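You operate a simulated robot arm through the tools that you are given. There is no shell and no other tool. Be economical: measure what you need, move in short steps, check, and stop when the job is done.

You are at the controls of a simulated two-armed robot. One attempt, no reset.

Task
Take the dish cloth from the pantry worktop and hang it over the handle of the freezer drawer.

The check looks at the end state, three seconds after you hand in, the way a careful person would. Anything else that was tipped, shoved, dropped, spilled or broken makes it a failure. Flat cloth is picked up by pressing the open fingertips on it (5 to 10 N) and closing them slowly along it; thin cloth reads only 2 to 8 mm in the jaws.

Robot
Two 7-joint arms with two-finger grippers on one trunk, on a base that drives. Base frame: it is fixed to the floor where the robot stands at the start and does not move with it; the origin is under the middle of the robot, x ahead of it, y to its left, z up; the surface under the hand at the start is at about z = 0.91. Units: m, rad, N and s.
The left shoulder is at the start at [0.024, 0.213, 1.081], the right one opposite. With the tool pointing down near the work surface each hand reaches from about 0.1 to 0.76 m from the robot's upright axis, wherever it stands, measured 20 degrees to its own side. Payload 2.2 kg a hand.
The tool frame of a hand sits at the grasp point between the pads (the TCP): z along the fingers, y along the line on which they close. The tips reach 0.019 m beyond it. The gripper opens to 0.116 m. The gripper's body begins 0.07 m behind the TCP.
Orientation is that of the tool frame in the base frame, as [roll, pitch, yaw] about the fixed x, y, z axes, in that order (R = Rz(yaw) Ry(pitch) Rx(roll)). With the fingers straight down and closing along the base's y, the tool's x points along the base's -x, its y along +y and its z along -z.

Tools
- The arms move only by the tool nudge_tool. It takes "left_targets", "right_targets" or both (then of equal length, played together; a hand with none holds still); each is a list of rows, each an object (a shift or turn left out is 0, a gripper value left out holds the last) with "linear": the shift along the base's x, y, z in m, a list of three; "rotation": the turn, a rotation vector about the base's x, y, z in rad, a list of three; "jaw": the gripper command, from -1 (shut) to 1 (fully open), values between in proportion. In form: [{"linear": [dx, dy, dz], "rotation": [ax, ay, az], "jaw": jaw}, ...]. A call has 1 to 12 rows; each row shifts and turns the commanded pose from where the row before left it. Rows are played at 5 a second. More than 0.05 m and 0.15 rad between two rows, or a gripper value outside its range, and nothing of the call is played. A pose out of reach is approached as far as the arm can. The call stops where the force on the tool passes 40 N (or 10 N more than at its start, if that is more) or the arm is blocked; 0.2 s more then pass. The fingers move at their own pace and stop on an object; they squeeze with about 26 N. The grip force told is the motor's: it shows also when the fingers shut on nothing. Time passes only in rows, and 0.2 s behind the last, so rows that do not move let the fingers close. It gives the time, the measured TCP pose, the force on the tool (base axes), the opening and the grip force at its end, in the units of the frame above (readings bear some noise), with the torque about the TCP (base axes, N m) and any sound that the robot's microphone picked up.
- Cameras (640 x 400 px; columns grow to the right, rows downward): "scene" is now at [0.1269, -0.0345, 1.2596]; the picture's right is [-0.37, -0.93, -0.00], its down [-0.44, 0.18, -0.88] and it looks along [0.82, -0.33, -0.48] (base axes); focal length 214 px, centre (320, 200). "left" rides on the left gripper at [0.069, 0.015, -0.096] in its tool frame; the picture's right is [-0.21, 0.98, 0.00], its down [-0.76, -0.17, -0.63] and it looks along [-0.62, -0.13, 0.77] (tool axes); focal length 251 px, centre (320, 200). "right" rides on the right gripper at [0.069, -0.015, -0.096] in its tool frame; the picture's right is [0.21, 0.98, 0.00], its down [-0.76, 0.17, -0.63] and it looks along [-0.62, 0.14, 0.77] (tool axes); focal length 251 px, centre (320, 200).
- grab_frame(camera): a new picture of that camera. The clock stands still meanwhile.
- move_column(by): slides the trunk up (or, below 0, down) by that many m; the arms and the scene camera ride with it, the base frame stays. It gives what a move gives, with no picture.
- base_move(legs): drives the robot by 1 to 6 legs, each [ahead, left, turn to the left] in m, m and rad, along the robot's own axes; the way and the turn of a leg run together, so that a leg with both is an arc; at most 1.5 m and 3.142 rad a leg. The arms and the cameras ride along, it lands a little off, and it stops where it bumps. It gives what a move gives.
- head_to(pan, tilt): turns the head with the scene camera to pan (to the left, within 1.396 rad either way) and tilt (down, from -0.506 to 1.204), counted from straight ahead of the robot. It gives what a move gives.
- locate(camera, pixels): for up to 12 pixels [column, row] of the newest picture of that camera ("zoom" is the newest enlarged one), the place [x, y, z] in the base frame of the surface seen there, good to about 0.003 m. The clock stands still meanwhile.
- enlarge(camera, box): a new picture of the part [left, top, right, bottom] of that camera's present view, enlarged. The clock stands still meanwhile.
- close_job(): hands the job in; it is judged then, once.

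Work in short steps. Measure before you move; look again where a grasp or a placing could have gone wrong, and mend it. You have 80 turns and 58 pictures in all, those below and enlarged ones among them. Open the grippers and draw the arms clear of the work before you hand the job in, unless the task says otherwise; then end with one line.

The tools are called after "Emit:" by a JSON object that holds its "api" and its "payload". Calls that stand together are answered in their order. nudge_tool: Moves the arms, as the interface text tells. Its arguments: {"type":"object","properties":{"left_targets":{"type":"array"},"right_targets":{"type":"array"}},"required":[]} The other tools are called the same way: move_column (by) slides the trunk up or down; base_move (legs) drives the base; head_to (pan, tilt) turns the head that bears the scene camera; grab_frame (camera) takes a picture; locate (camera, pixels) gives the place of the surface under pixels of a picture; enlarge (camera, box) takes an enlarged picture of a part of a camera's view; close_job () hands the job in.

At the start:

```text
clock: 0.0
left_position: [0.5469, 0.0157, 1.0849]
left_tcp_rot: [-3.141, 0.001, 3.14]
left_wrist_force: [0.5, -0.8, -0.2]
left_ft_torque: [-0.02, 0.0, -0.04]
left_grip_width: 0.1161
left_grasp_force: 0.2
right_position: [0.4251, -0.3966, 1.0438]
right_tcp_rot: [-3.141, 0.0, -3.141]
right_wrist_force: [-0.7, 0.8, 0.3]
right_ft_torque: [0.0, -0.03, 0.01]
right_grip_width: 0.1161
right_grasp_force: 0.1
trunk travel left (down, up): [-0.225, 0.265]
robot x, y, heading: [-0.0009, -0.0032, -0.001]
head pan, tilt: [-0.382, 0.492]
```

scene: 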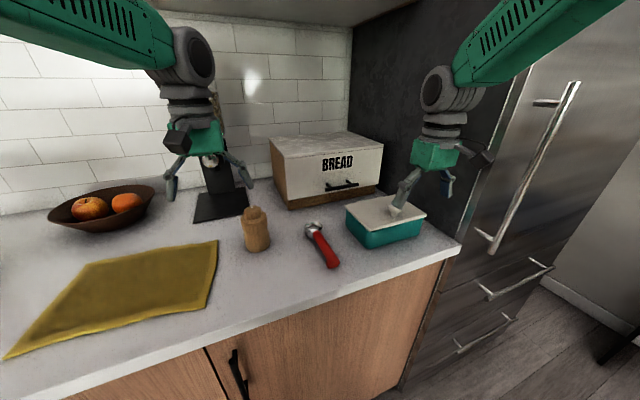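
right: 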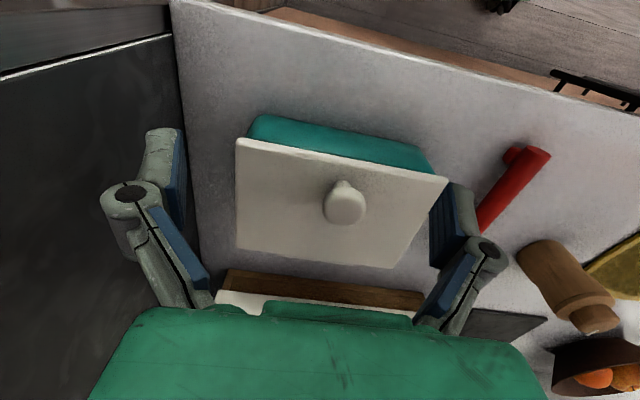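
left: 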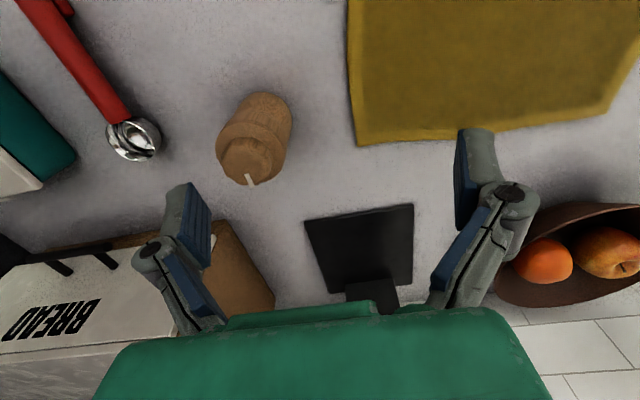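

The cloth lies at left (about 130,285); the fridge column at right has a tall handle and two drawer handles (515,280) and (485,335). I measure them.

Emit:
{"api": "locate", "payload": {"camera": "scene", "pixels": [[217, 241], [205, 306], [6, 357], [88, 265], [140, 285], [487, 293], [550, 266], [459, 350], [513, 318], [480, 234], [460, 245], [400, 388]]}}

Emit:
{"api": "head_to", "payload": {"pan": -0.9, "tilt": 0.75}}

Emit:
{"api": "grab_frame", "payload": {"camera": "scene"}}

```text
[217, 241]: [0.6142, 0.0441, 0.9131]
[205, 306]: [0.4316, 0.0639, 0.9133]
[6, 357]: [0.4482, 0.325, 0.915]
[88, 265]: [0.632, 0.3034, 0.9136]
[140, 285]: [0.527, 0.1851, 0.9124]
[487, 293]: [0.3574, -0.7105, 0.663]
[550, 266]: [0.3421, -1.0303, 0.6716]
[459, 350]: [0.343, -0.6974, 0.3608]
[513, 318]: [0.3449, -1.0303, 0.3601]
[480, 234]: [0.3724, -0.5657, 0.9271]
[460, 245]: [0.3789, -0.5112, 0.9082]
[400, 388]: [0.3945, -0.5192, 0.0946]
```

```text
clock: 0.9
left_position: [0.5446, 0.0159, 1.087]
left_tcp_rot: [-3.14, 0.002, 3.141]
left_wrist_force: [0.0, 1.0, 0.9]
left_ft_torque: [0.01, -0.03, -0.02]
left_grip_width: 0.116
left_grasp_force: 0.0
right_position: [0.4216, -0.3972, 1.0451]
right_tcp_rot: [-3.141, 0.002, 3.141]
right_wrist_force: [0.0, 0.6, 0.5]
right_ft_torque: [-0.01, -0.01, 0.0]
right_grip_width: 0.1162
right_grasp_force: 0.0
trunk travel left (down, up): [-0.225, 0.265]
robot x, y, heading: [-0.0026, 0.0012, -0.0]
head pan, tilt: [-0.901, 0.75]
```

```text
54 pictures are left
```

scene: 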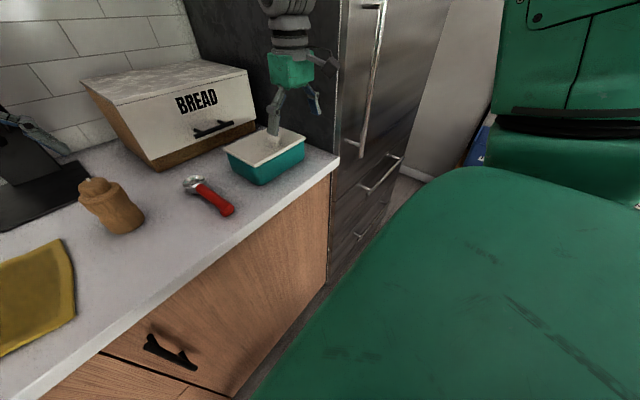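

The right arm hides the drawers. I look at the cloth and its surroundings now, measuring edges and the neighbouring objects.

Emit:
{"api": "head_to", "payload": {"pan": 0.2, "tilt": 0.75}}

Emit:
{"api": "grab_frame", "payload": {"camera": "scene"}}

```text
clock: 2.3
left_position: [0.5443, 0.0166, 1.0872]
left_tcp_rot: [3.14, 0.004, -3.141]
left_wrist_force: [0.3, -0.1, 0.3]
left_ft_torque: [0.03, 0.01, 0.02]
left_grip_width: 0.116
left_grasp_force: 0.0
right_position: [0.4231, -0.3967, 1.0455]
right_tcp_rot: [3.14, 0.001, 3.141]
right_wrist_force: [0.0, 0.6, -0.5]
right_ft_torque: [-0.01, 0.0, -0.01]
right_grip_width: 0.1157
right_grasp_force: 0.0
trunk travel left (down, up): [-0.225, 0.265]
robot x, y, heading: [0.0002, -0.0029, -0.003]
head pan, tilt: [0.201, 0.75]
```

```text
53 pictures are left
```

scene: 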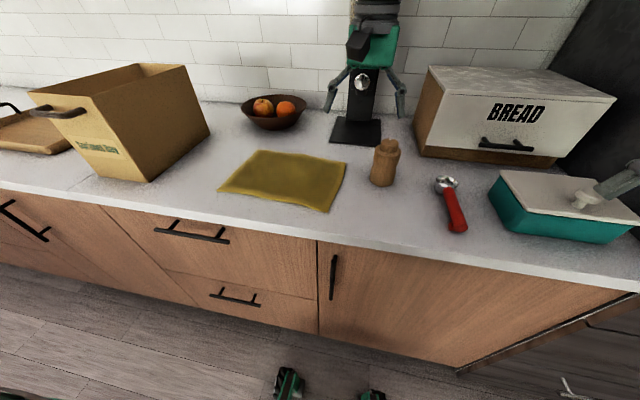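

The cloth corners are at (258,150), (347,162), (327,211), (219,188); the box right corner is at (150,182)/(211,132), the mill at (385,160). I measure them.

Emit:
{"api": "locate", "payload": {"camera": "scene", "pixels": [[259, 152], [345, 163], [326, 209], [222, 187], [272, 198], [150, 180], [209, 134], [383, 180], [272, 128], [280, 225], [285, 180], [190, 66]]}}

Emit:
{"api": "enlarge", "payload": {"camera": "scene", "box": [200, 130, 420, 240]}}

```text
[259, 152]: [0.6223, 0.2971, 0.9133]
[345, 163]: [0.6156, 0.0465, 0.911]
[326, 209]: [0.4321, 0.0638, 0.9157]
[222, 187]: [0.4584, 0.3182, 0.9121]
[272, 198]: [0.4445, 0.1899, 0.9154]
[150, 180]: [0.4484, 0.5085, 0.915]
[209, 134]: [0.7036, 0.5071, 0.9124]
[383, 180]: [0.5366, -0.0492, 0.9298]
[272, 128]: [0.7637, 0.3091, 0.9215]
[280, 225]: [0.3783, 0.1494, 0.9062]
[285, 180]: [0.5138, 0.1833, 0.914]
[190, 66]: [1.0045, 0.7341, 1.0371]
```

```text
2.91 times, centred on (310, 185) of scene
```

zoom: 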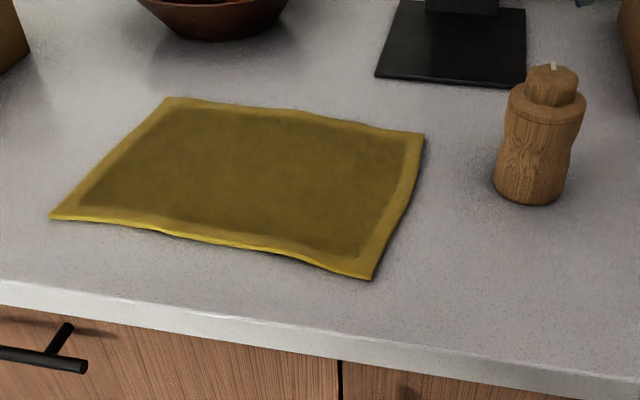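

The cloth's near edge runs (0.432,0.064) to (0.456,0.318); I'll grip it with both hands at y≈0.105 and 0.275. First raise the right hand, clear of the box's knob, then drive 0.19 m left so both hands sit symmetrically.

Emit:
{"api": "nudge_tool", "payload": {"right_targets": [{"linear": [0, 0, 0.03]}, {"linear": [0, 0, 0.03]}]}}

Emit:
{"api": "base_move", "payload": {"legs": [[0, 0.19, 0]]}}

```text
clock: 2.9
left_position: [0.544, 0.0177, 1.0877]
left_tcp_rot: [-3.14, 0.004, -3.141]
left_wrist_force: [-0.5, -0.3, 0.0]
left_ft_torque: [-0.02, -0.02, -0.03]
left_grip_width: 0.116
left_grasp_force: 0.1
right_position: [0.4221, -0.3976, 1.1054]
right_tcp_rot: [3.141, 0.002, -3.141]
right_wrist_force: [0.1, 0.3, -0.2]
right_ft_torque: [-0.02, -0.02, 0.01]
right_grip_width: 0.116
right_grasp_force: 0.0
trunk travel left (down, up): [-0.225, 0.265]
robot x, y, heading: [-0.0025, 0.0004, 0.003]
head pan, tilt: [0.201, 0.75]
```

```text
clock: 4.5
left_position: [0.5443, 0.2134, 1.0859]
left_tcp_rot: [-3.141, 0.001, -3.139]
left_wrist_force: [-1.2, -0.3, 0.1]
left_ft_torque: [-0.05, -0.02, 0.02]
left_grip_width: 0.1163
left_grasp_force: 0.1
right_position: [0.4243, -0.2025, 1.1048]
right_tcp_rot: [-3.14, 0.002, 3.141]
right_wrist_force: [0.2, 0.3, -0.3]
right_ft_torque: [-0.03, -0.01, 0.02]
right_grip_width: 0.1158
right_grasp_force: 0.0
trunk travel left (down, up): [-0.225, 0.265]
robot x, y, heading: [0.0025, 0.193, -0.003]
head pan, tilt: [0.201, 0.75]
```

Bring both hands over the near edge: left to (0.464, 0.275), right to (0.450, 0.105), jaws half open (~0.05 m).

Emit:
{"api": "nudge_tool", "payload": {"left_targets": [{"linear": [-0.016, 0.012, 0], "jaw": -0.14}, {"linear": [-0.016, 0.013, 0]}, {"linear": [-0.016, 0.012, 0]}, {"linear": [-0.016, 0.012, 0]}, {"linear": [-0.016, 0.012, 0]}, {"linear": [0, 0, 0]}, {"linear": [0, 0, 0]}, {"linear": [0, 0, -0.03]}, {"linear": [0, 0, -0.03]}, {"linear": [0, 0, -0.03]}], "right_targets": [{"linear": [0.006, 0.045, 0], "jaw": -0.14}, {"linear": [0.006, 0.045, 0]}, {"linear": [0.006, 0.045, 0]}, {"linear": [0.004, 0.045, 0]}, {"linear": [0.004, 0.045, 0]}, {"linear": [0, 0.045, 0]}, {"linear": [0, 0.0375, 0]}, {"linear": [0, 0, -0.035]}, {"linear": [0, 0, -0.035]}, {"linear": [0, 0, -0.035]}]}}

Emit:
{"api": "grab_frame", "payload": {"camera": "scene"}}

Emit:
{"api": "grab_frame", "payload": {"camera": "right"}}

```text
clock: 6.7
left_position: [0.4643, 0.2794, 0.9977]
left_tcp_rot: [-3.136, 0.004, -3.14]
left_wrist_force: [0.1, 0.2, 0.4]
left_ft_torque: [0.01, 0.0, -0.02]
left_grip_width: 0.0497
left_grasp_force: 0.0
right_position: [0.4469, 0.1118, 1.0027]
right_tcp_rot: [-3.133, 0.003, -3.141]
right_wrist_force: [-0.6, -0.2, -0.9]
right_ft_torque: [-0.01, 0.04, 0.0]
right_grip_width: 0.0498
right_grasp_force: 0.0
trunk travel left (down, up): [-0.225, 0.265]
robot x, y, heading: [-0.0007, 0.1919, 0.002]
head pan, tilt: [0.201, 0.75]
```

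```text
51 pictures are left
```

scene: 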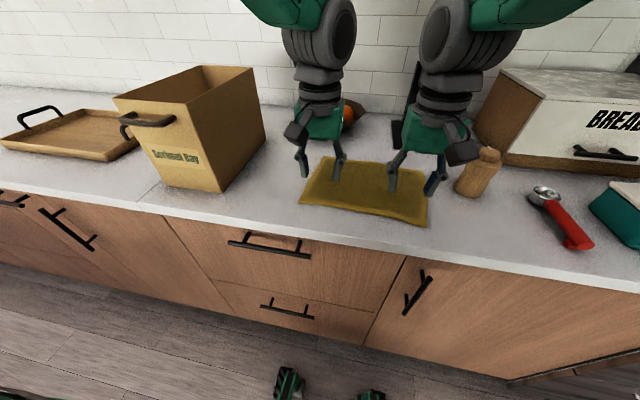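

```text
50 pictures are left
```

right: 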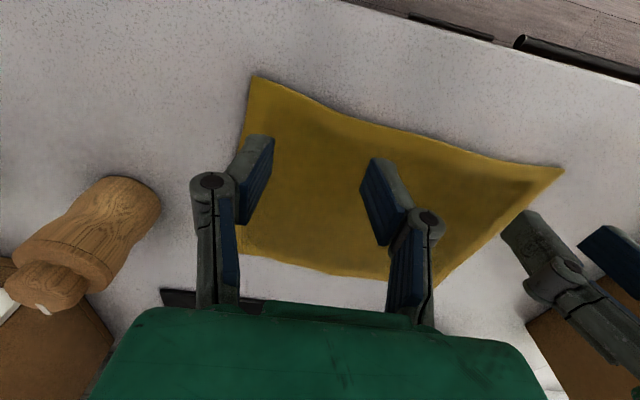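

Both hands hover over the near edge strip. Lower to just above the cloth (TCP 0.942).

Emit:
{"api": "nudge_tool", "payload": {"left_targets": [{"linear": [0, 0, -0.028]}, {"linear": [0, -0.003, -0.027]}, {"linear": [0, 0, 0]}], "right_targets": [{"linear": [0, 0, -0.03]}, {"linear": [0.001, -0.003, -0.03]}, {"linear": [0, 0, 0]}]}}

Emit:
{"api": "grab_frame", "payload": {"camera": "left"}}

Emit:
{"api": "grab_frame", "payload": {"camera": "right"}}

```text
clock: 7.5
left_position: [0.4609, 0.2781, 0.9445]
left_tcp_rot: [-3.135, 0.007, -3.139]
left_wrist_force: [0.5, 0.5, -0.5]
left_ft_torque: [0.03, 0.02, 0.03]
left_grip_width: 0.0499
left_grasp_force: 0.1
right_position: [0.4453, 0.1098, 0.945]
right_tcp_rot: [-3.134, 0.007, 3.141]
right_wrist_force: [0.4, -0.6, -0.1]
right_ft_torque: [0.02, -0.02, -0.02]
right_grip_width: 0.05
right_grasp_force: 0.0
trunk travel left (down, up): [-0.225, 0.265]
robot x, y, heading: [-0.0015, 0.1949, -0.006]
head pan, tilt: [0.201, 0.75]
```

```text
49 pictures are left
```

left: 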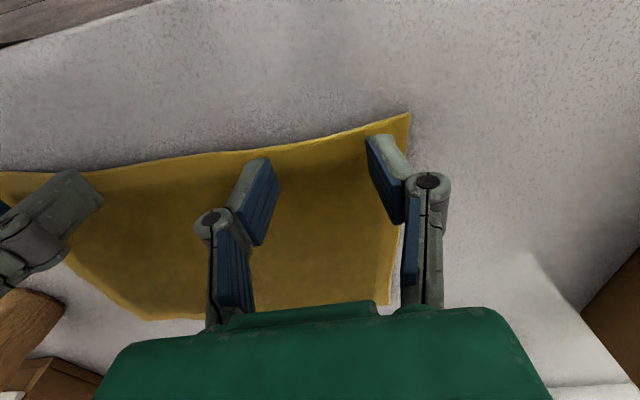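

```text
48 pictures are left
```

right: 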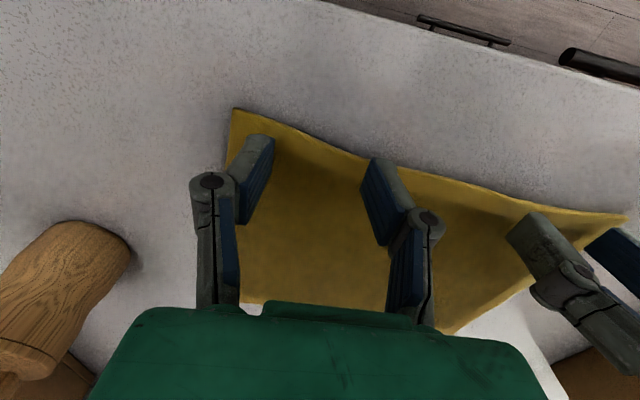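

Both are over the edge; shift the left 8 mm inward, then lower gently and watch the force.

Emit:
{"api": "nudge_tool", "payload": {"left_targets": [{"linear": [0.004, -0.008, 0]}, {"linear": [0, 0, -0.006]}, {"linear": [0, 0, -0.005]}, {"linear": [0, 0, -0.002]}, {"linear": [0, 0, 0]}], "right_targets": [{"linear": [0.003, 0.003, 0]}, {"linear": [0, 0, -0.006]}, {"linear": [0, 0, -0.005]}, {"linear": [0, 0, -0.002]}, {"linear": [0, 0, 0]}]}}

```text
clock: 8.7
left_position: [0.4646, 0.2677, 0.9332]
left_tcp_rot: [-3.136, 0.006, -3.141]
left_wrist_force: [-0.5, -0.8, 12.0]
left_ft_torque: [-0.08, 0.0, 0.04]
left_grip_width: 0.048
left_grasp_force: 0.2
right_position: [0.4487, 0.1115, 0.9319]
right_tcp_rot: [-3.134, 0.009, 3.139]
right_wrist_force: [1.6, 2.6, 13.2]
right_ft_torque: [0.19, -0.06, -0.04]
right_grip_width: 0.052
right_grasp_force: 0.1
trunk travel left (down, up): [-0.225, 0.265]
robot x, y, heading: [-0.0004, 0.195, -0.002]
head pan, tilt: [0.201, 0.75]
```

Contact at 12–13 N; back off 1 mm to land in the 5–10 N range and close slowly.

Emit:
{"api": "nudge_tool", "payload": {"left_targets": [{"linear": [0, 0, 0.001]}, {"jaw": -0.25}, {"jaw": -0.35}, {"jaw": -0.45}, {"jaw": -0.55}, {"jaw": -0.65}, {"jaw": -0.75}, {"jaw": -0.85}, {"jaw": -0.93}, {"jaw": -1}, {"jaw": -1}], "right_targets": [{"linear": [0, 0, 0.001]}, {"jaw": -0.25}, {"jaw": -0.35}, {"jaw": -0.45}, {"jaw": -0.55}, {"jaw": -0.65}, {"jaw": -0.75}, {"jaw": -0.85}, {"jaw": -0.93}, {"jaw": -1}, {"jaw": -1}]}}

Emit:
{"api": "grab_frame", "payload": {"camera": "scene"}}

Emit:
{"api": "grab_frame", "payload": {"camera": "right"}}

```text
clock: 11.1
left_position: [0.4655, 0.2677, 0.9325]
left_tcp_rot: [-3.135, 0.005, 3.141]
left_wrist_force: [-1.1, -7.2, 10.0]
left_ft_torque: [-0.09, -0.01, -0.04]
left_grip_width: 0.0066
left_grasp_force: 26.1
right_position: [0.4495, 0.1113, 0.9316]
right_tcp_rot: [-3.135, 0.004, -3.139]
right_wrist_force: [0.6, 7.9, 7.3]
right_ft_torque: [0.09, -0.07, -0.02]
right_grip_width: 0.0053
right_grasp_force: 25.6
trunk travel left (down, up): [-0.225, 0.265]
robot x, y, heading: [-0.0016, 0.1981, -0.003]
head pan, tilt: [0.201, 0.75]
```

```text
47 pictures are left
```

scene: 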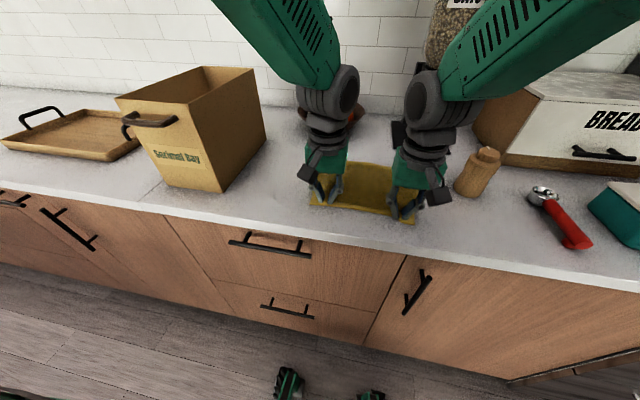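

```text
46 pictures are left
```

right: 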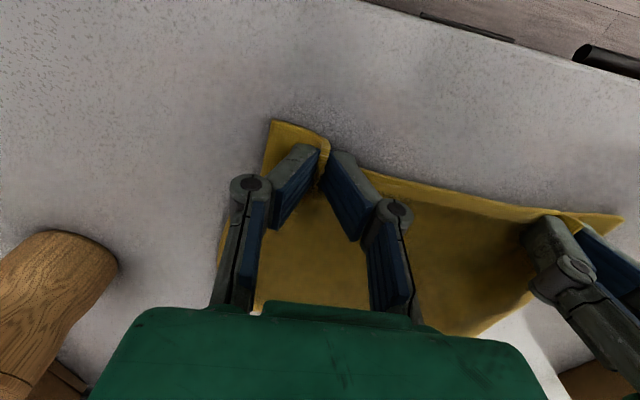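

Both hands hold cloth (6.6 and 5.3 mm), with 7 N of tension between them. I relax by 4 mm each and lift.

Emit:
{"api": "nudge_tool", "payload": {"left_targets": [{"linear": [0, -0.004, 0.01]}, {"linear": [0, 0, 0.02]}, {"linear": [0, 0, 0.03]}, {"linear": [0, 0, 0.03]}, {"linear": [0, 0, 0.03]}, {"linear": [0, 0, 0.03]}, {"linear": [0, 0, 0.03]}, {"linear": [0, 0, 0.03]}, {"linear": [0, 0, 0.02]}, {"linear": [0, 0, 0]}], "right_targets": [{"linear": [0, 0.004, 0.01]}, {"linear": [0, 0, 0.02]}, {"linear": [0, 0, 0.03]}, {"linear": [0, 0, 0.03]}, {"linear": [0, 0, 0.03]}, {"linear": [0, 0, 0.03]}, {"linear": [0, 0, 0.03]}, {"linear": [0, 0, 0.03]}, {"linear": [0, 0, 0.02]}, {"linear": [0, 0, 0]}]}}

Emit:
{"api": "grab_frame", "payload": {"camera": "scene"}}

```text
clock: 13.2
left_position: [0.4663, 0.2665, 1.1622]
left_tcp_rot: [-3.137, 0.005, -3.14]
left_wrist_force: [-0.4, -2.4, -1.2]
left_ft_torque: [-0.01, 0.0, 0.0]
left_grip_width: 0.0061
left_grasp_force: 26.5
right_position: [0.4512, 0.1136, 1.1598]
right_tcp_rot: [-3.135, 0.005, 3.141]
right_wrist_force: [0.2, 2.4, -0.2]
right_ft_torque: [0.01, 0.05, 0.01]
right_grip_width: 0.005
right_grasp_force: 26.3
trunk travel left (down, up): [-0.225, 0.265]
robot x, y, heading: [-0.0021, 0.1923, 0.003]
head pan, tilt: [0.201, 0.75]
```

```text
45 pictures are left
```

scene: 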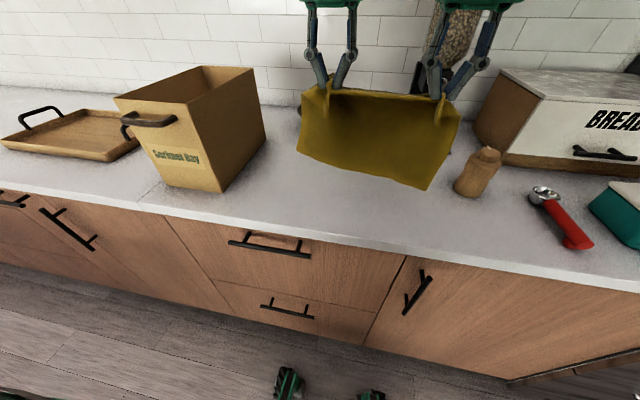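

The cloth hangs flat between both hands. I back off 0.3 m from the counter, then drive right 1.06 m to face the drawer and look.

Emit:
{"api": "base_move", "payload": {"legs": [[-0.3, 0, 0], [0, -1.06, 0]]}}

Emit:
{"api": "head_to", "payload": {"pan": 0.0, "tilt": 0.7}}

Emit:
{"api": "grab_frame", "payload": {"camera": "scene"}}

```text
clock: 20.4
left_position: [0.1611, -0.7986, 1.1618]
left_tcp_rot: [-3.129, 0.005, -3.142]
left_wrist_force: [-0.1, -2.6, -1.1]
left_ft_torque: [-0.09, 0.02, -0.02]
left_grip_width: 0.0061
left_grasp_force: 26.1
right_position: [0.1467, -0.9502, 1.1602]
right_tcp_rot: [-3.128, 0.002, 3.14]
right_wrist_force: [-0.4, 2.9, -0.3]
right_ft_torque: [0.01, 0.0, -0.01]
right_grip_width: 0.005
right_grasp_force: 26.4
trunk travel left (down, up): [-0.225, 0.265]
robot x, y, heading: [-0.3049, -0.877, -0.002]
head pan, tilt: [0.201, 0.75]
```

```text
clock: 21.1
left_position: [0.1587, -0.804, 1.1629]
left_tcp_rot: [-3.132, 0.007, 3.141]
left_wrist_force: [-0.8, -2.7, 0.6]
left_ft_torque: [-0.04, 0.03, -0.06]
left_grip_width: 0.0059
left_grasp_force: 26.2
right_position: [0.1446, -0.9536, 1.1624]
right_tcp_rot: [-3.134, 0.007, 3.141]
right_wrist_force: [0.3, 3.0, -1.2]
right_ft_torque: [-0.02, 0.02, -0.01]
right_grip_width: 0.0047
right_grasp_force: 25.6
trunk travel left (down, up): [-0.225, 0.265]
robot x, y, heading: [-0.3037, -0.8778, -0.006]
head pan, tilt: [0.0, 0.7]
```

```text
44 pictures are left
```

scene: 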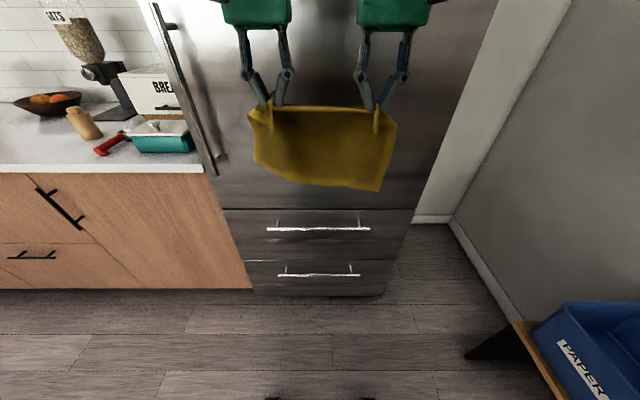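

Two drawers with bars at (318,229) and (318,274). I zoom for labels and measure.

Emit:
{"api": "enlarge", "payload": {"camera": "scene", "box": [210, 190, 430, 310]}}

Emit:
{"api": "locate", "payload": {"camera": "scene", "pixels": [[270, 229], [318, 229], [367, 229], [284, 274], [318, 274], [356, 274], [320, 215], [320, 250], [320, 285], [278, 222], [240, 240], [400, 235]]}}

```text
2.91 times, centred on (320, 250) of scene
```

zoom: 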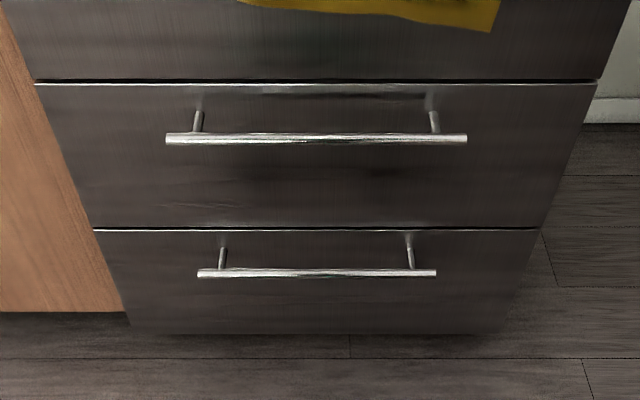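

```text
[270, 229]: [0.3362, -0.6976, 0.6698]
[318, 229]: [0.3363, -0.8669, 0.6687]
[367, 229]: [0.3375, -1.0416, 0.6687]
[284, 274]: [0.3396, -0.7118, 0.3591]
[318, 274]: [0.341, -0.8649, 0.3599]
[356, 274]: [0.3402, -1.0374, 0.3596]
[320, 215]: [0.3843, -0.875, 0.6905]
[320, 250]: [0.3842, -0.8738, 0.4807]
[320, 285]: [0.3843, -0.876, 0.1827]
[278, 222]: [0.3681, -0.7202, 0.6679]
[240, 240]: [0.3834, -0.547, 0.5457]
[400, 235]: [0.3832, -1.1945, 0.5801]
```

No labels; the upper drawer directly beneath the fridge door is the one I'll take: bar centre ≈(0.343, y −0.70…−1.04, 0.669), face at x 0.384, so a ~34 mm gap. I lower the trunk 0.2 m and tilt both hands forward so the wrists stay clear of the door.

Emit:
{"api": "move_column", "payload": {"by": -0.2}}

Emit:
{"api": "nudge_tool", "payload": {"left_targets": [{"rotation": [0, -0.14, 0]}, {"rotation": [0, -0.14, 0]}, {"rotation": [0, -0.14, 0]}, {"rotation": [0, -0.14, 0]}, {"rotation": [0, -0.14, 0]}, {"rotation": [0, -0.14, 0]}, {"rotation": [0, -0.14, 0]}, {"rotation": [0, 0, 0]}], "right_targets": [{"linear": [0.007, 0, 0], "rotation": [0, -0.14, 0]}, {"linear": [0.007, 0, 0], "rotation": [0, -0.14, 0]}, {"rotation": [0, -0.14, 0]}, {"rotation": [0, -0.14, 0]}, {"rotation": [0, -0.14, 0]}, {"rotation": [0, -0.14, 0]}, {"rotation": [0, -0.14, 0]}, {"rotation": [0, 0, 0]}]}}

Emit:
{"api": "grab_frame", "payload": {"camera": "scene"}}

```text
clock: 23.3
left_position: [0.1584, -0.8045, 0.9638]
left_tcp_rot: [-3.135, 0.006, -3.141]
left_wrist_force: [0.0, -2.8, 0.9]
left_ft_torque: [-0.04, 0.02, -0.05]
left_grip_width: 0.0058
left_grasp_force: 25.4
right_position: [0.1431, -0.958, 0.9619]
right_tcp_rot: [-3.133, 0.006, 3.14]
right_wrist_force: [0.1, 2.7, 0.2]
right_ft_torque: [-0.02, -0.02, 0.0]
right_grip_width: 0.0048
right_grasp_force: 26.0
trunk travel left (down, up): [-0.025, 0.465]
robot x, y, heading: [-0.3036, -0.8771, -0.006]
head pan, tilt: [0.0, 0.7]
```

```text
clock: 25.1
left_position: [0.1592, -0.8055, 0.9631]
left_tcp_rot: [-3.136, 0.987, 3.139]
left_wrist_force: [0.5, -1.4, -0.1]
left_ft_torque: [0.0, 0.03, -0.05]
left_grip_width: 0.0057
left_grasp_force: 25.6
right_position: [0.1575, -0.9566, 0.9608]
right_tcp_rot: [-3.135, 0.986, 3.139]
right_wrist_force: [-0.2, 2.4, 0.1]
right_ft_torque: [0.03, 0.03, 0.04]
right_grip_width: 0.0049
right_grasp_force: 25.8
trunk travel left (down, up): [-0.025, 0.465]
robot x, y, heading: [-0.3045, -0.8757, -0.004]
head pan, tilt: [0.0, 0.7]
```

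```text
42 pictures are left
```

scene: 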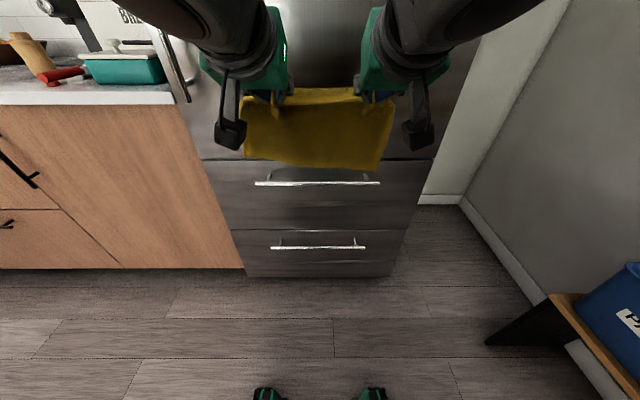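

The cloth still hangs flat with hands tilted. Measure its lower edge and sides (bottom at about (250,155), (320,163), (383,168)).

Emit:
{"api": "locate", "payload": {"camera": "scene", "pixels": [[250, 154], [285, 157], [320, 160], [350, 163], [380, 166], [395, 108], [251, 105], [320, 95], [320, 130], [318, 183]]}}

Emit:
{"api": "enlarge", "payload": {"camera": "scene", "box": [200, 60, 440, 210]}}

```text
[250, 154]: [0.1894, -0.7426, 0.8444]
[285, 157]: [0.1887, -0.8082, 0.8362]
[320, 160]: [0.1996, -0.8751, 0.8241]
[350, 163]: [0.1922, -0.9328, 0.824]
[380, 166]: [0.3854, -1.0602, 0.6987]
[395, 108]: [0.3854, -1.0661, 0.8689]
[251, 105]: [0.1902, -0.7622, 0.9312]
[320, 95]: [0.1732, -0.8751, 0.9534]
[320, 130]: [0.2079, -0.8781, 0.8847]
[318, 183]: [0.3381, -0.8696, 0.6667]
```

```text
2.67 times, centred on (320, 135) of scene
```

zoom: 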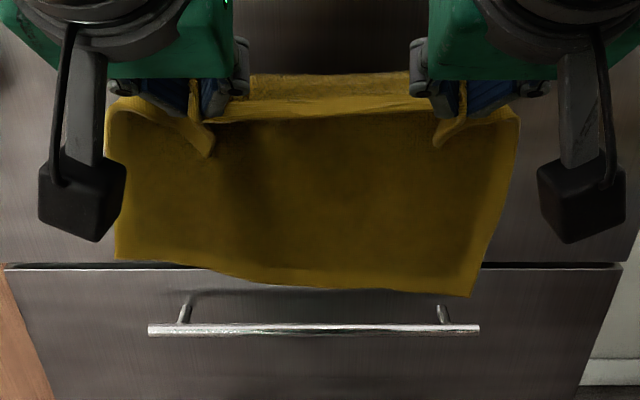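

The cloth bows forward: bottom at x≈0.195, z≈0.82–0.84, spanning y −0.74…−0.98. Drive 0.1 m forward (bottom still above the bar and short of the face), then look.

Emit:
{"api": "base_move", "payload": {"legs": [[0.1, -0.004, 0]]}}

Emit:
{"api": "head_to", "payload": {"pan": 0.0, "tilt": 0.85}}

Emit:
{"api": "grab_frame", "payload": {"camera": "scene"}}

```text
clock: 26.3
left_position: [0.2597, -0.8092, 0.9619]
left_tcp_rot: [-3.135, 0.985, -3.14]
left_wrist_force: [1.0, -1.7, -0.3]
left_ft_torque: [0.0, 0.02, -0.04]
left_grip_width: 0.0057
left_grasp_force: 25.7
right_position: [0.259, -0.96, 0.9618]
right_tcp_rot: [-3.138, 0.984, 3.14]
right_wrist_force: [0.3, 2.8, 0.2]
right_ft_torque: [0.04, -0.01, 0.01]
right_grip_width: 0.0051
right_grasp_force: 25.8
trunk travel left (down, up): [-0.025, 0.465]
robot x, y, heading: [-0.2046, -0.8768, -0.005]
head pan, tilt: [0.0, 0.7]
```

```text
clock: 27.0
left_position: [0.2559, -0.8101, 0.9626]
left_tcp_rot: [-3.137, 0.989, -3.141]
left_wrist_force: [0.1, -2.2, 0.2]
left_ft_torque: [-0.03, 0.0, -0.07]
left_grip_width: 0.006
left_grasp_force: 26.1
right_position: [0.2556, -0.9605, 0.9626]
right_tcp_rot: [-3.137, 0.988, 3.138]
right_wrist_force: [0.5, 2.0, -0.4]
right_ft_torque: [0.0, 0.03, -0.01]
right_grip_width: 0.0052
right_grasp_force: 26.2
trunk travel left (down, up): [-0.025, 0.465]
robot x, y, heading: [-0.2055, -0.8798, 0.001]
head pan, tilt: [0.0, 0.85]
```

```text
40 pictures are left
```

scene: 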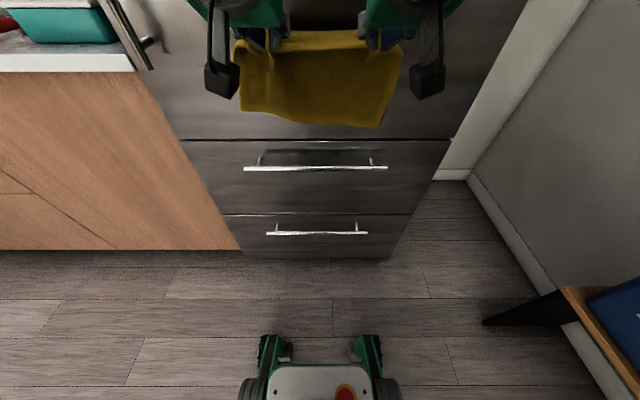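

Centred over the upper bar. Move hands forward 0.072 m at this height, then down 0.10 m so the cloth's bottom is just above and behind the bar.

Emit:
{"api": "nudge_tool", "payload": {"left_targets": [{"linear": [0.024, 0, 0]}, {"linear": [0.024, 0, 0]}, {"linear": [0.024, 0, 0]}, {"linear": [0, 0, -0.025]}, {"linear": [0, 0, -0.025]}, {"linear": [0, 0, -0.025]}, {"linear": [0, 0, -0.025]}, {}], "right_targets": [{"linear": [0.024, 0, 0]}, {"linear": [0.024, 0, 0]}, {"linear": [0.024, 0, 0]}, {"linear": [0, 0, -0.025]}, {"linear": [0, 0, -0.025]}, {"linear": [0, 0, -0.025]}, {"linear": [0, 0, -0.025]}, {}]}}

Emit:
{"api": "enlarge", "payload": {"camera": "scene", "box": [200, 60, 440, 210]}}

Emit:
{"api": "grab_frame", "payload": {"camera": "left"}}

```text
clock: 28.8
left_position: [0.3287, -0.8106, 0.865]
left_tcp_rot: [-3.135, 0.989, -3.141]
left_wrist_force: [-0.4, -1.5, 1.0]
left_ft_torque: [0.02, 0.02, -0.02]
left_grip_width: 0.006
left_grasp_force: 25.9
right_position: [0.3266, -0.9617, 0.8633]
right_tcp_rot: [-3.136, 0.991, 3.14]
right_wrist_force: [-0.5, 0.8, -0.2]
right_ft_torque: [0.02, 0.03, -0.03]
right_grip_width: 0.005
right_grasp_force: 26.4
trunk travel left (down, up): [-0.025, 0.465]
robot x, y, heading: [-0.2051, -0.8801, -0.004]
head pan, tilt: [0.0, 0.85]
```

```text
2.67 times, centred on (320, 135) of scene
```

zoom: 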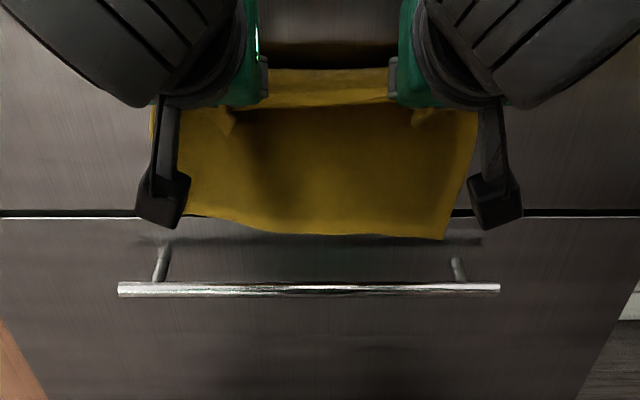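

```text
38 pictures are left
```

left: 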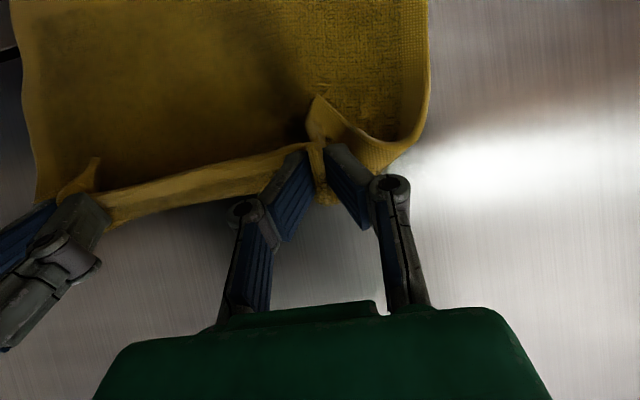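

Measure the cloth's bottom edge in the zoomed view: (215,215), (270,232), (320,232), (380,235), (440,236).

Emit:
{"api": "locate", "payload": {"camera": "zoom", "pixels": [[200, 208], [270, 228], [320, 231], [380, 233], [438, 235], [320, 140], [320, 180], [460, 150], [310, 287], [162, 270], [457, 270]]}}

```text
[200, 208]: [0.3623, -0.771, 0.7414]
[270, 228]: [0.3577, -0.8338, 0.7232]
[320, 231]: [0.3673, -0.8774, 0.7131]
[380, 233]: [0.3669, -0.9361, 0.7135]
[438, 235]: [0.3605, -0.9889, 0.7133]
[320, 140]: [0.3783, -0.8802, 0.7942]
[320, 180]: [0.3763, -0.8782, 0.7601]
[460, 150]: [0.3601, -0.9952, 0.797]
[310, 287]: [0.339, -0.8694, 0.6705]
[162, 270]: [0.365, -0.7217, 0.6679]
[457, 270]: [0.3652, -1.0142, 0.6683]
```

The bottom edge is at x≈0.358–0.367, z≈0.713, right above the gap (0.350–0.384). Nudge forward 3 mm and lower 0.06 m slowly.

Emit:
{"api": "nudge_tool", "payload": {"left_targets": [{"linear": [0.003, 0, 0]}, {"linear": [0, 0, -0.015]}, {"linear": [0, 0, -0.015]}, {"linear": [0, 0, -0.015]}, {"linear": [0, 0, -0.015]}, {}], "right_targets": [{"linear": [0.004, 0, 0]}, {"linear": [0, 0, -0.015]}, {"linear": [0, 0, -0.015]}, {"linear": [0, 0, -0.015]}, {"linear": [0, 0, -0.015]}, {}]}}

Emit:
{"api": "enlarge", "payload": {"camera": "scene", "box": [200, 80, 440, 230]}}

```text
clock: 30.2
left_position: [0.333, -0.8097, 0.8043]
left_tcp_rot: [-3.134, 0.988, 3.141]
left_wrist_force: [-0.3, -1.1, -0.3]
left_ft_torque: [0.0, 0.0, -0.06]
left_grip_width: 0.0058
left_grasp_force: 26.4
right_position: [0.3324, -0.9591, 0.8032]
right_tcp_rot: [-3.138, 0.988, 3.139]
right_wrist_force: [-0.4, 1.3, -0.7]
right_ft_torque: [0.03, 0.02, 0.04]
right_grip_width: 0.0052
right_grasp_force: 26.2
trunk travel left (down, up): [-0.025, 0.465]
robot x, y, heading: [-0.2058, -0.8807, 0.003]
head pan, tilt: [0.0, 0.85]
```

```text
2.67 times, centred on (320, 155) of scene
```

zoom: 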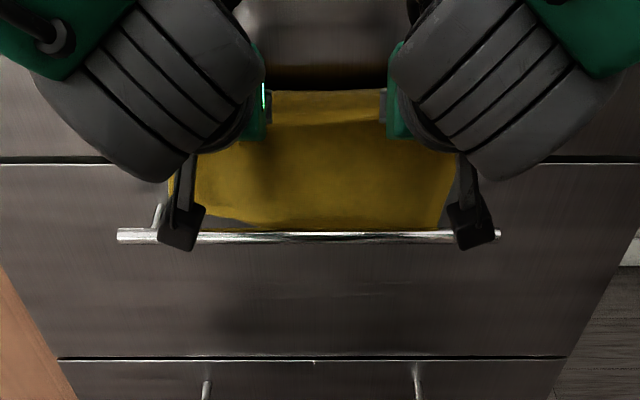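

The lower edge has entered behind the bar without contact force. Lower another 0.075 m.

Emit:
{"api": "nudge_tool", "payload": {"left_targets": [{"linear": [0, 0, -0.015]}, {"linear": [0, 0, -0.015]}, {"linear": [0, 0, -0.015]}, {"linear": [0, 0, -0.015]}, {"linear": [0, 0, -0.015]}, {}], "right_targets": [{"linear": [0, 0, -0.015]}, {"linear": [0, 0, -0.015]}, {"linear": [0, 0, -0.015]}, {"linear": [0, 0, -0.015]}, {"linear": [0, 0, -0.015]}, {}]}}

Emit:
{"api": "enlarge", "payload": {"camera": "scene", "box": [200, 80, 440, 230]}}

Emit:
{"api": "grab_frame", "payload": {"camera": "right"}}

```text
clock: 31.6
left_position: [0.334, -0.8089, 0.728]
left_tcp_rot: [-3.134, 0.989, -3.141]
left_wrist_force: [1.0, -2.7, -0.3]
left_ft_torque: [-0.05, 0.0, -0.04]
left_grip_width: 0.0057
left_grasp_force: 26.4
right_position: [0.3328, -0.9625, 0.727]
right_tcp_rot: [-3.137, 0.987, 3.141]
right_wrist_force: [-1.2, 2.7, 0.4]
right_ft_torque: [0.03, -0.01, 0.02]
right_grip_width: 0.0048
right_grasp_force: 26.1
trunk travel left (down, up): [-0.025, 0.465]
robot x, y, heading: [-0.2042, -0.8792, -0.004]
head pan, tilt: [0.0, 0.85]
```

```text
2.67 times, centred on (320, 155) of scene
```

zoom: 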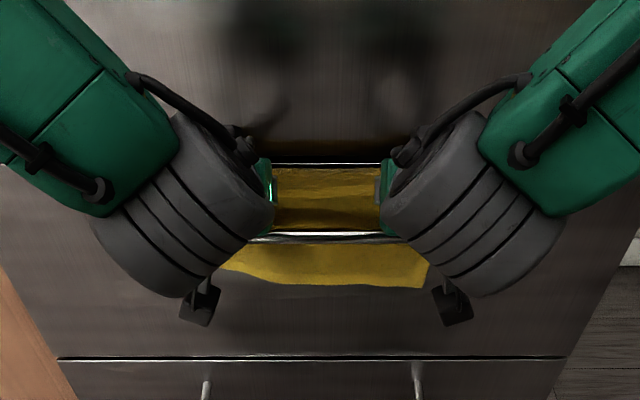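

```text
35 pictures are left
```

right: 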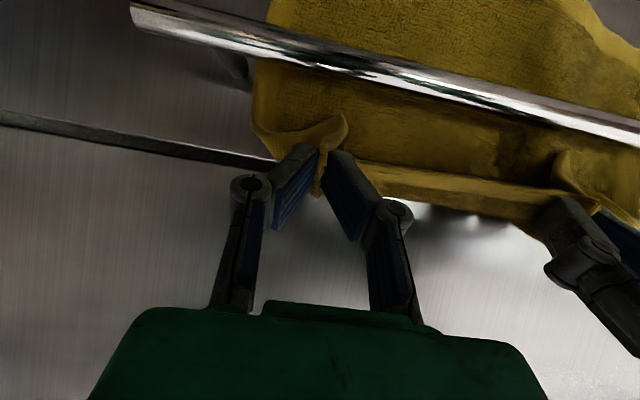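

Fully behind the bar. Check the bottom edge height behind it before drawing the upper edge outward.

Emit:
{"api": "locate", "payload": {"camera": "zoom", "pixels": [[245, 270], [280, 280], [320, 283], [370, 285], [415, 284], [320, 260], [320, 175], [320, 200]]}}

```text
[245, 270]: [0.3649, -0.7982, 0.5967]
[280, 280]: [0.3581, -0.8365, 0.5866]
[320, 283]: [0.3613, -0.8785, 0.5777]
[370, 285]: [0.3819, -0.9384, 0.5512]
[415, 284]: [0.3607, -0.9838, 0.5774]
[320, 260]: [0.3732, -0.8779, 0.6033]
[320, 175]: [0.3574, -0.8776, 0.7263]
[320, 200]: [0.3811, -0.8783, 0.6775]
```

Bottom hangs ~0.08–0.09 m below the bar behind it. Lower 12 mm more, then draw hands outward 0.06 m and down 0.09 m in front of the bar.

Emit:
{"api": "nudge_tool", "payload": {"left_targets": [{"linear": [0, 0, -0.012]}, {"linear": [-0.015, 0, 0]}, {"linear": [-0.015, 0, 0]}, {"linear": [-0.015, 0, 0]}, {"linear": [-0.015, 0, 0]}, {"linear": [0, 0, -0.02]}, {"linear": [0, 0, -0.02]}, {"linear": [0.005, 0, -0.02]}, {"linear": [0.005, 0, -0.02]}, {"linear": [0.005, 0, -0.01]}, {}], "right_targets": [{"linear": [0, 0, -0.012]}, {"linear": [-0.015, 0, 0]}, {"linear": [-0.015, 0, 0]}, {"linear": [-0.015, 0, 0]}, {"linear": [-0.015, 0, 0]}, {"linear": [0, 0, -0.02]}, {"linear": [0, 0, -0.02]}, {"linear": [0.005, 0, -0.02]}, {"linear": [0.005, 0, -0.02]}, {"linear": [0.005, 0, -0.01]}, {}]}}

Emit:
{"api": "enlarge", "payload": {"camera": "scene", "box": [200, 80, 440, 230]}}

Emit:
{"api": "grab_frame", "payload": {"camera": "right"}}

```text
clock: 34.0
left_position: [0.2886, -0.8079, 0.6271]
left_tcp_rot: [-3.135, 0.986, 3.14]
left_wrist_force: [0.6, -2.7, 0.1]
left_ft_torque: [-0.03, 0.0, -0.06]
left_grip_width: 0.0059
left_grasp_force: 25.9
right_position: [0.2868, -0.9608, 0.6251]
right_tcp_rot: [-3.136, 0.989, 3.14]
right_wrist_force: [0.3, 2.9, 0.4]
right_ft_torque: [0.02, 0.03, 0.05]
right_grip_width: 0.0051
right_grasp_force: 25.7
trunk travel left (down, up): [-0.025, 0.465]
robot x, y, heading: [-0.2059, -0.8783, -0.004]
head pan, tilt: [0.0, 0.85]
```

```text
2.67 times, centred on (320, 155) of scene
```

zoom: 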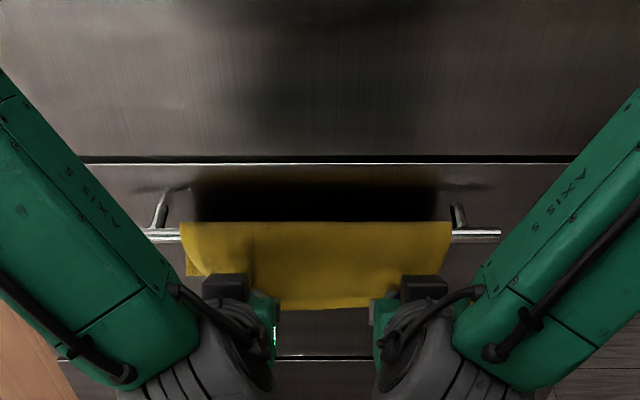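

```text
33 pictures are left
```

right: 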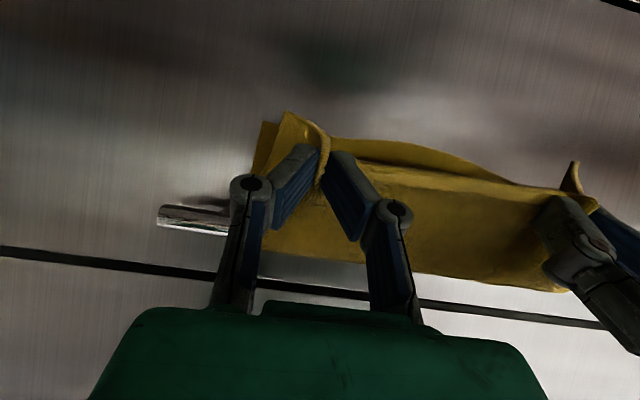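

The cloth is draped over the bar, with the back half visible hanging behind. Open the jaws slowly and wait for it to settle.

Emit:
{"api": "nudge_tool", "payload": {"left_targets": [{"jaw": -0.8}, {"jaw": -0.6}, {"jaw": -0.4}, {"jaw": -0.2}, {"jaw": 0.0}, {}, {}], "right_targets": [{"jaw": -0.8}, {"jaw": -0.6}, {"jaw": -0.4}, {"jaw": -0.2}, {"jaw": 0.0}, {}, {}]}}

Emit:
{"api": "enlarge", "payload": {"camera": "scene", "box": [200, 80, 440, 230]}}

Emit:
{"api": "grab_frame", "payload": {"camera": "right"}}

Emit:
{"api": "grab_frame", "payload": {"camera": "left"}}

```text
clock: 35.6
left_position: [0.2883, -0.8086, 0.6261]
left_tcp_rot: [-3.137, 0.988, 3.141]
left_wrist_force: [0.1, -0.3, 0.6]
left_ft_torque: [0.0, 0.0, 0.04]
left_grip_width: 0.058
left_grasp_force: 0.1
right_position: [0.2869, -0.9627, 0.6261]
right_tcp_rot: [-3.136, 0.988, 3.138]
right_wrist_force: [0.0, 0.0, 0.0]
right_ft_torque: [-0.01, 0.0, 0.02]
right_grip_width: 0.0577
right_grasp_force: 0.0
trunk travel left (down, up): [-0.025, 0.465]
robot x, y, heading: [-0.2058, -0.879, -0.003]
head pan, tilt: [0.0, 0.85]
```

```text
2.67 times, centred on (320, 155) of scene
```

zoom: 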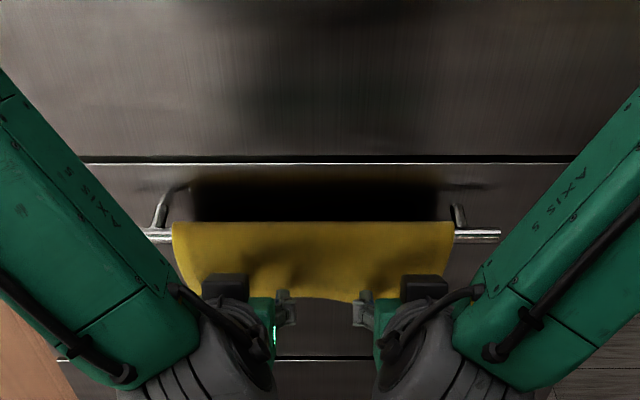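

```text
31 pictures are left
```

right: 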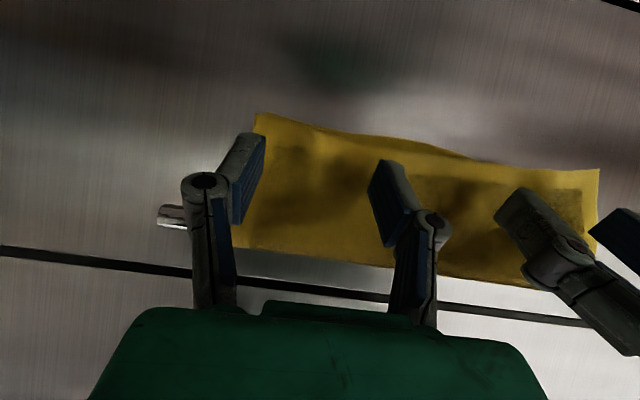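

```text
30 pictures are left
```

left: 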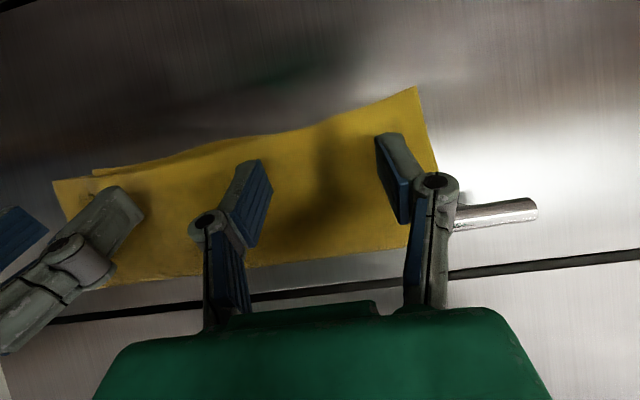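

The cloth is free of the fingers and hangs on both sides. Withdraw the hands straight back (−x), then drive back a little and look.

Emit:
{"api": "nudge_tool", "payload": {"left_targets": [{"linear": [-0.02, 0, 0]}, {"linear": [-0.03, 0, 0]}, {"linear": [-0.03, 0, 0]}, {}], "right_targets": [{"linear": [-0.02, 0, 0]}, {"linear": [-0.03, 0, 0]}, {"linear": [-0.03, 0, 0]}, {}]}}

Emit:
{"api": "base_move", "payload": {"legs": [[-0.35, 0, 0]]}}

Emit:
{"api": "head_to", "payload": {"pan": 0.0, "tilt": 0.5}}

Emit:
{"api": "grab_frame", "payload": {"camera": "scene"}}

Emit:
{"api": "grab_frame", "payload": {"camera": "left"}}

```text
clock: 36.6
left_position: [0.2075, -0.808, 0.6246]
left_tcp_rot: [-3.134, 0.988, 3.141]
left_wrist_force: [0.0, 0.1, -0.8]
left_ft_torque: [-0.01, -0.02, 0.0]
left_grip_width: 0.0578
left_grasp_force: 0.0
right_position: [0.2075, -0.961, 0.6246]
right_tcp_rot: [-3.139, 0.987, 3.137]
right_wrist_force: [0.5, -0.7, 0.4]
right_ft_torque: [-0.01, 0.02, 0.01]
right_grip_width: 0.0581
right_grasp_force: 0.0
trunk travel left (down, up): [-0.025, 0.465]
robot x, y, heading: [-0.2046, -0.88, -0.0]
head pan, tilt: [0.0, 0.85]
```

```text
clock: 38.8
left_position: [-0.1429, -0.8064, 0.626]
left_tcp_rot: [-3.136, 0.987, -3.136]
left_wrist_force: [-0.5, -0.4, 0.0]
left_ft_torque: [0.01, -0.03, -0.01]
left_grip_width: 0.0584
left_grasp_force: 0.0
right_position: [-0.141, -0.9607, 0.6248]
right_tcp_rot: [-3.136, 0.987, -3.14]
right_wrist_force: [-0.4, -0.3, 0.1]
right_ft_torque: [0.04, 0.01, 0.0]
right_grip_width: 0.0579
right_grasp_force: 0.1
trunk travel left (down, up): [-0.025, 0.465]
robot x, y, heading: [-0.5536, -0.8792, 0.003]
head pan, tilt: [0.0, 0.85]
```

```text
clock: 39.7
left_position: [-0.1438, -0.8057, 0.6258]
left_tcp_rot: [-3.136, 0.991, -3.135]
left_wrist_force: [0.2, 0.8, -1.0]
left_ft_torque: [0.0, -0.01, 0.01]
left_grip_width: 0.0581
left_grasp_force: 0.0
right_position: [-0.1427, -0.96, 0.6245]
right_tcp_rot: [-3.136, 0.99, -3.139]
right_wrist_force: [0.0, 1.0, 0.0]
right_ft_torque: [-0.04, -0.01, -0.01]
right_grip_width: 0.0577
right_grasp_force: 0.1
trunk travel left (down, up): [-0.025, 0.465]
robot x, y, heading: [-0.5516, -0.8828, 0.005]
head pan, tilt: [0.0, 0.499]
```

```text
29 pictures are left
```

scene: 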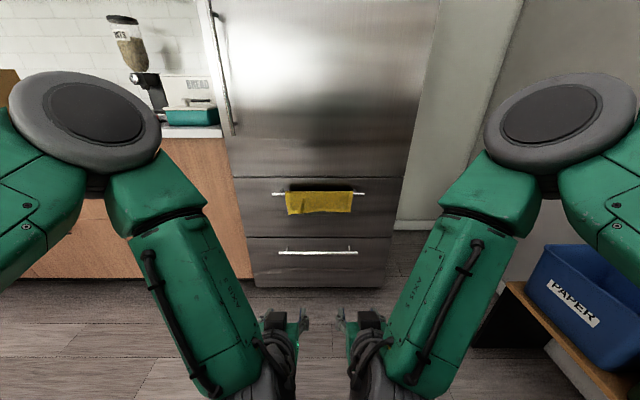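

```text
28 pictures are left
```

left: 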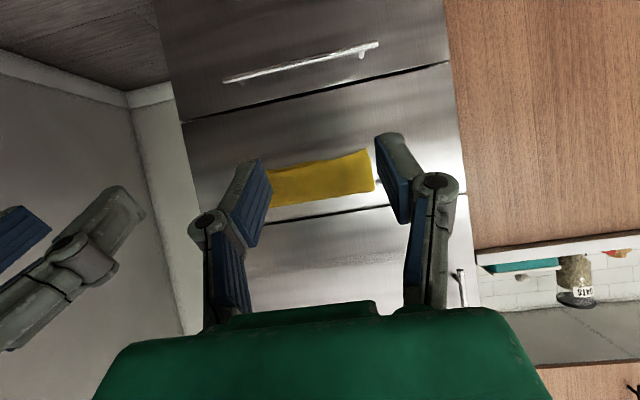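

The cloth hangs neatly on the upper bar. One zoom to confirm the drape and check for any drawer marking.

Emit:
{"api": "enlarge", "payload": {"camera": "scene", "box": [220, 160, 420, 290]}}

Emit:
{"api": "enlarge", "payload": {"camera": "scene", "box": [190, 0, 450, 180]}}

```text
3.08 times, centred on (320, 225) of scene
```

zoom: 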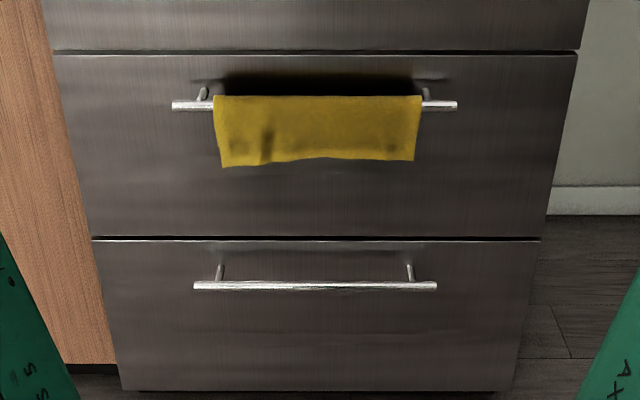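

```text
2.22 times, centred on (320, 90) of scene
```

zoom: 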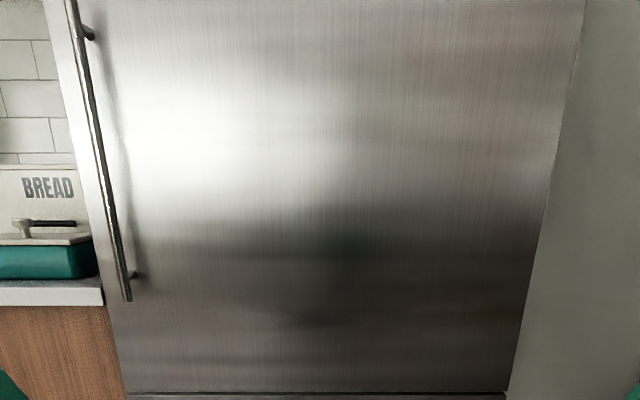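

The drape is even, hands are open and clear, nothing else was disturbed, and no marking sets either drawer apart. I hand in.

Emit:
{"api": "close_job", "payload": {}}

```text
The job is handed in.
```

The dish cloth is hanging evenly over the handle of the upper drawer under the fridge door, and both hands are open and clear. There are two drawers and neither is marked, so taking the upper one as the freezer drawer was my guess. I saw nothing else disturbed.
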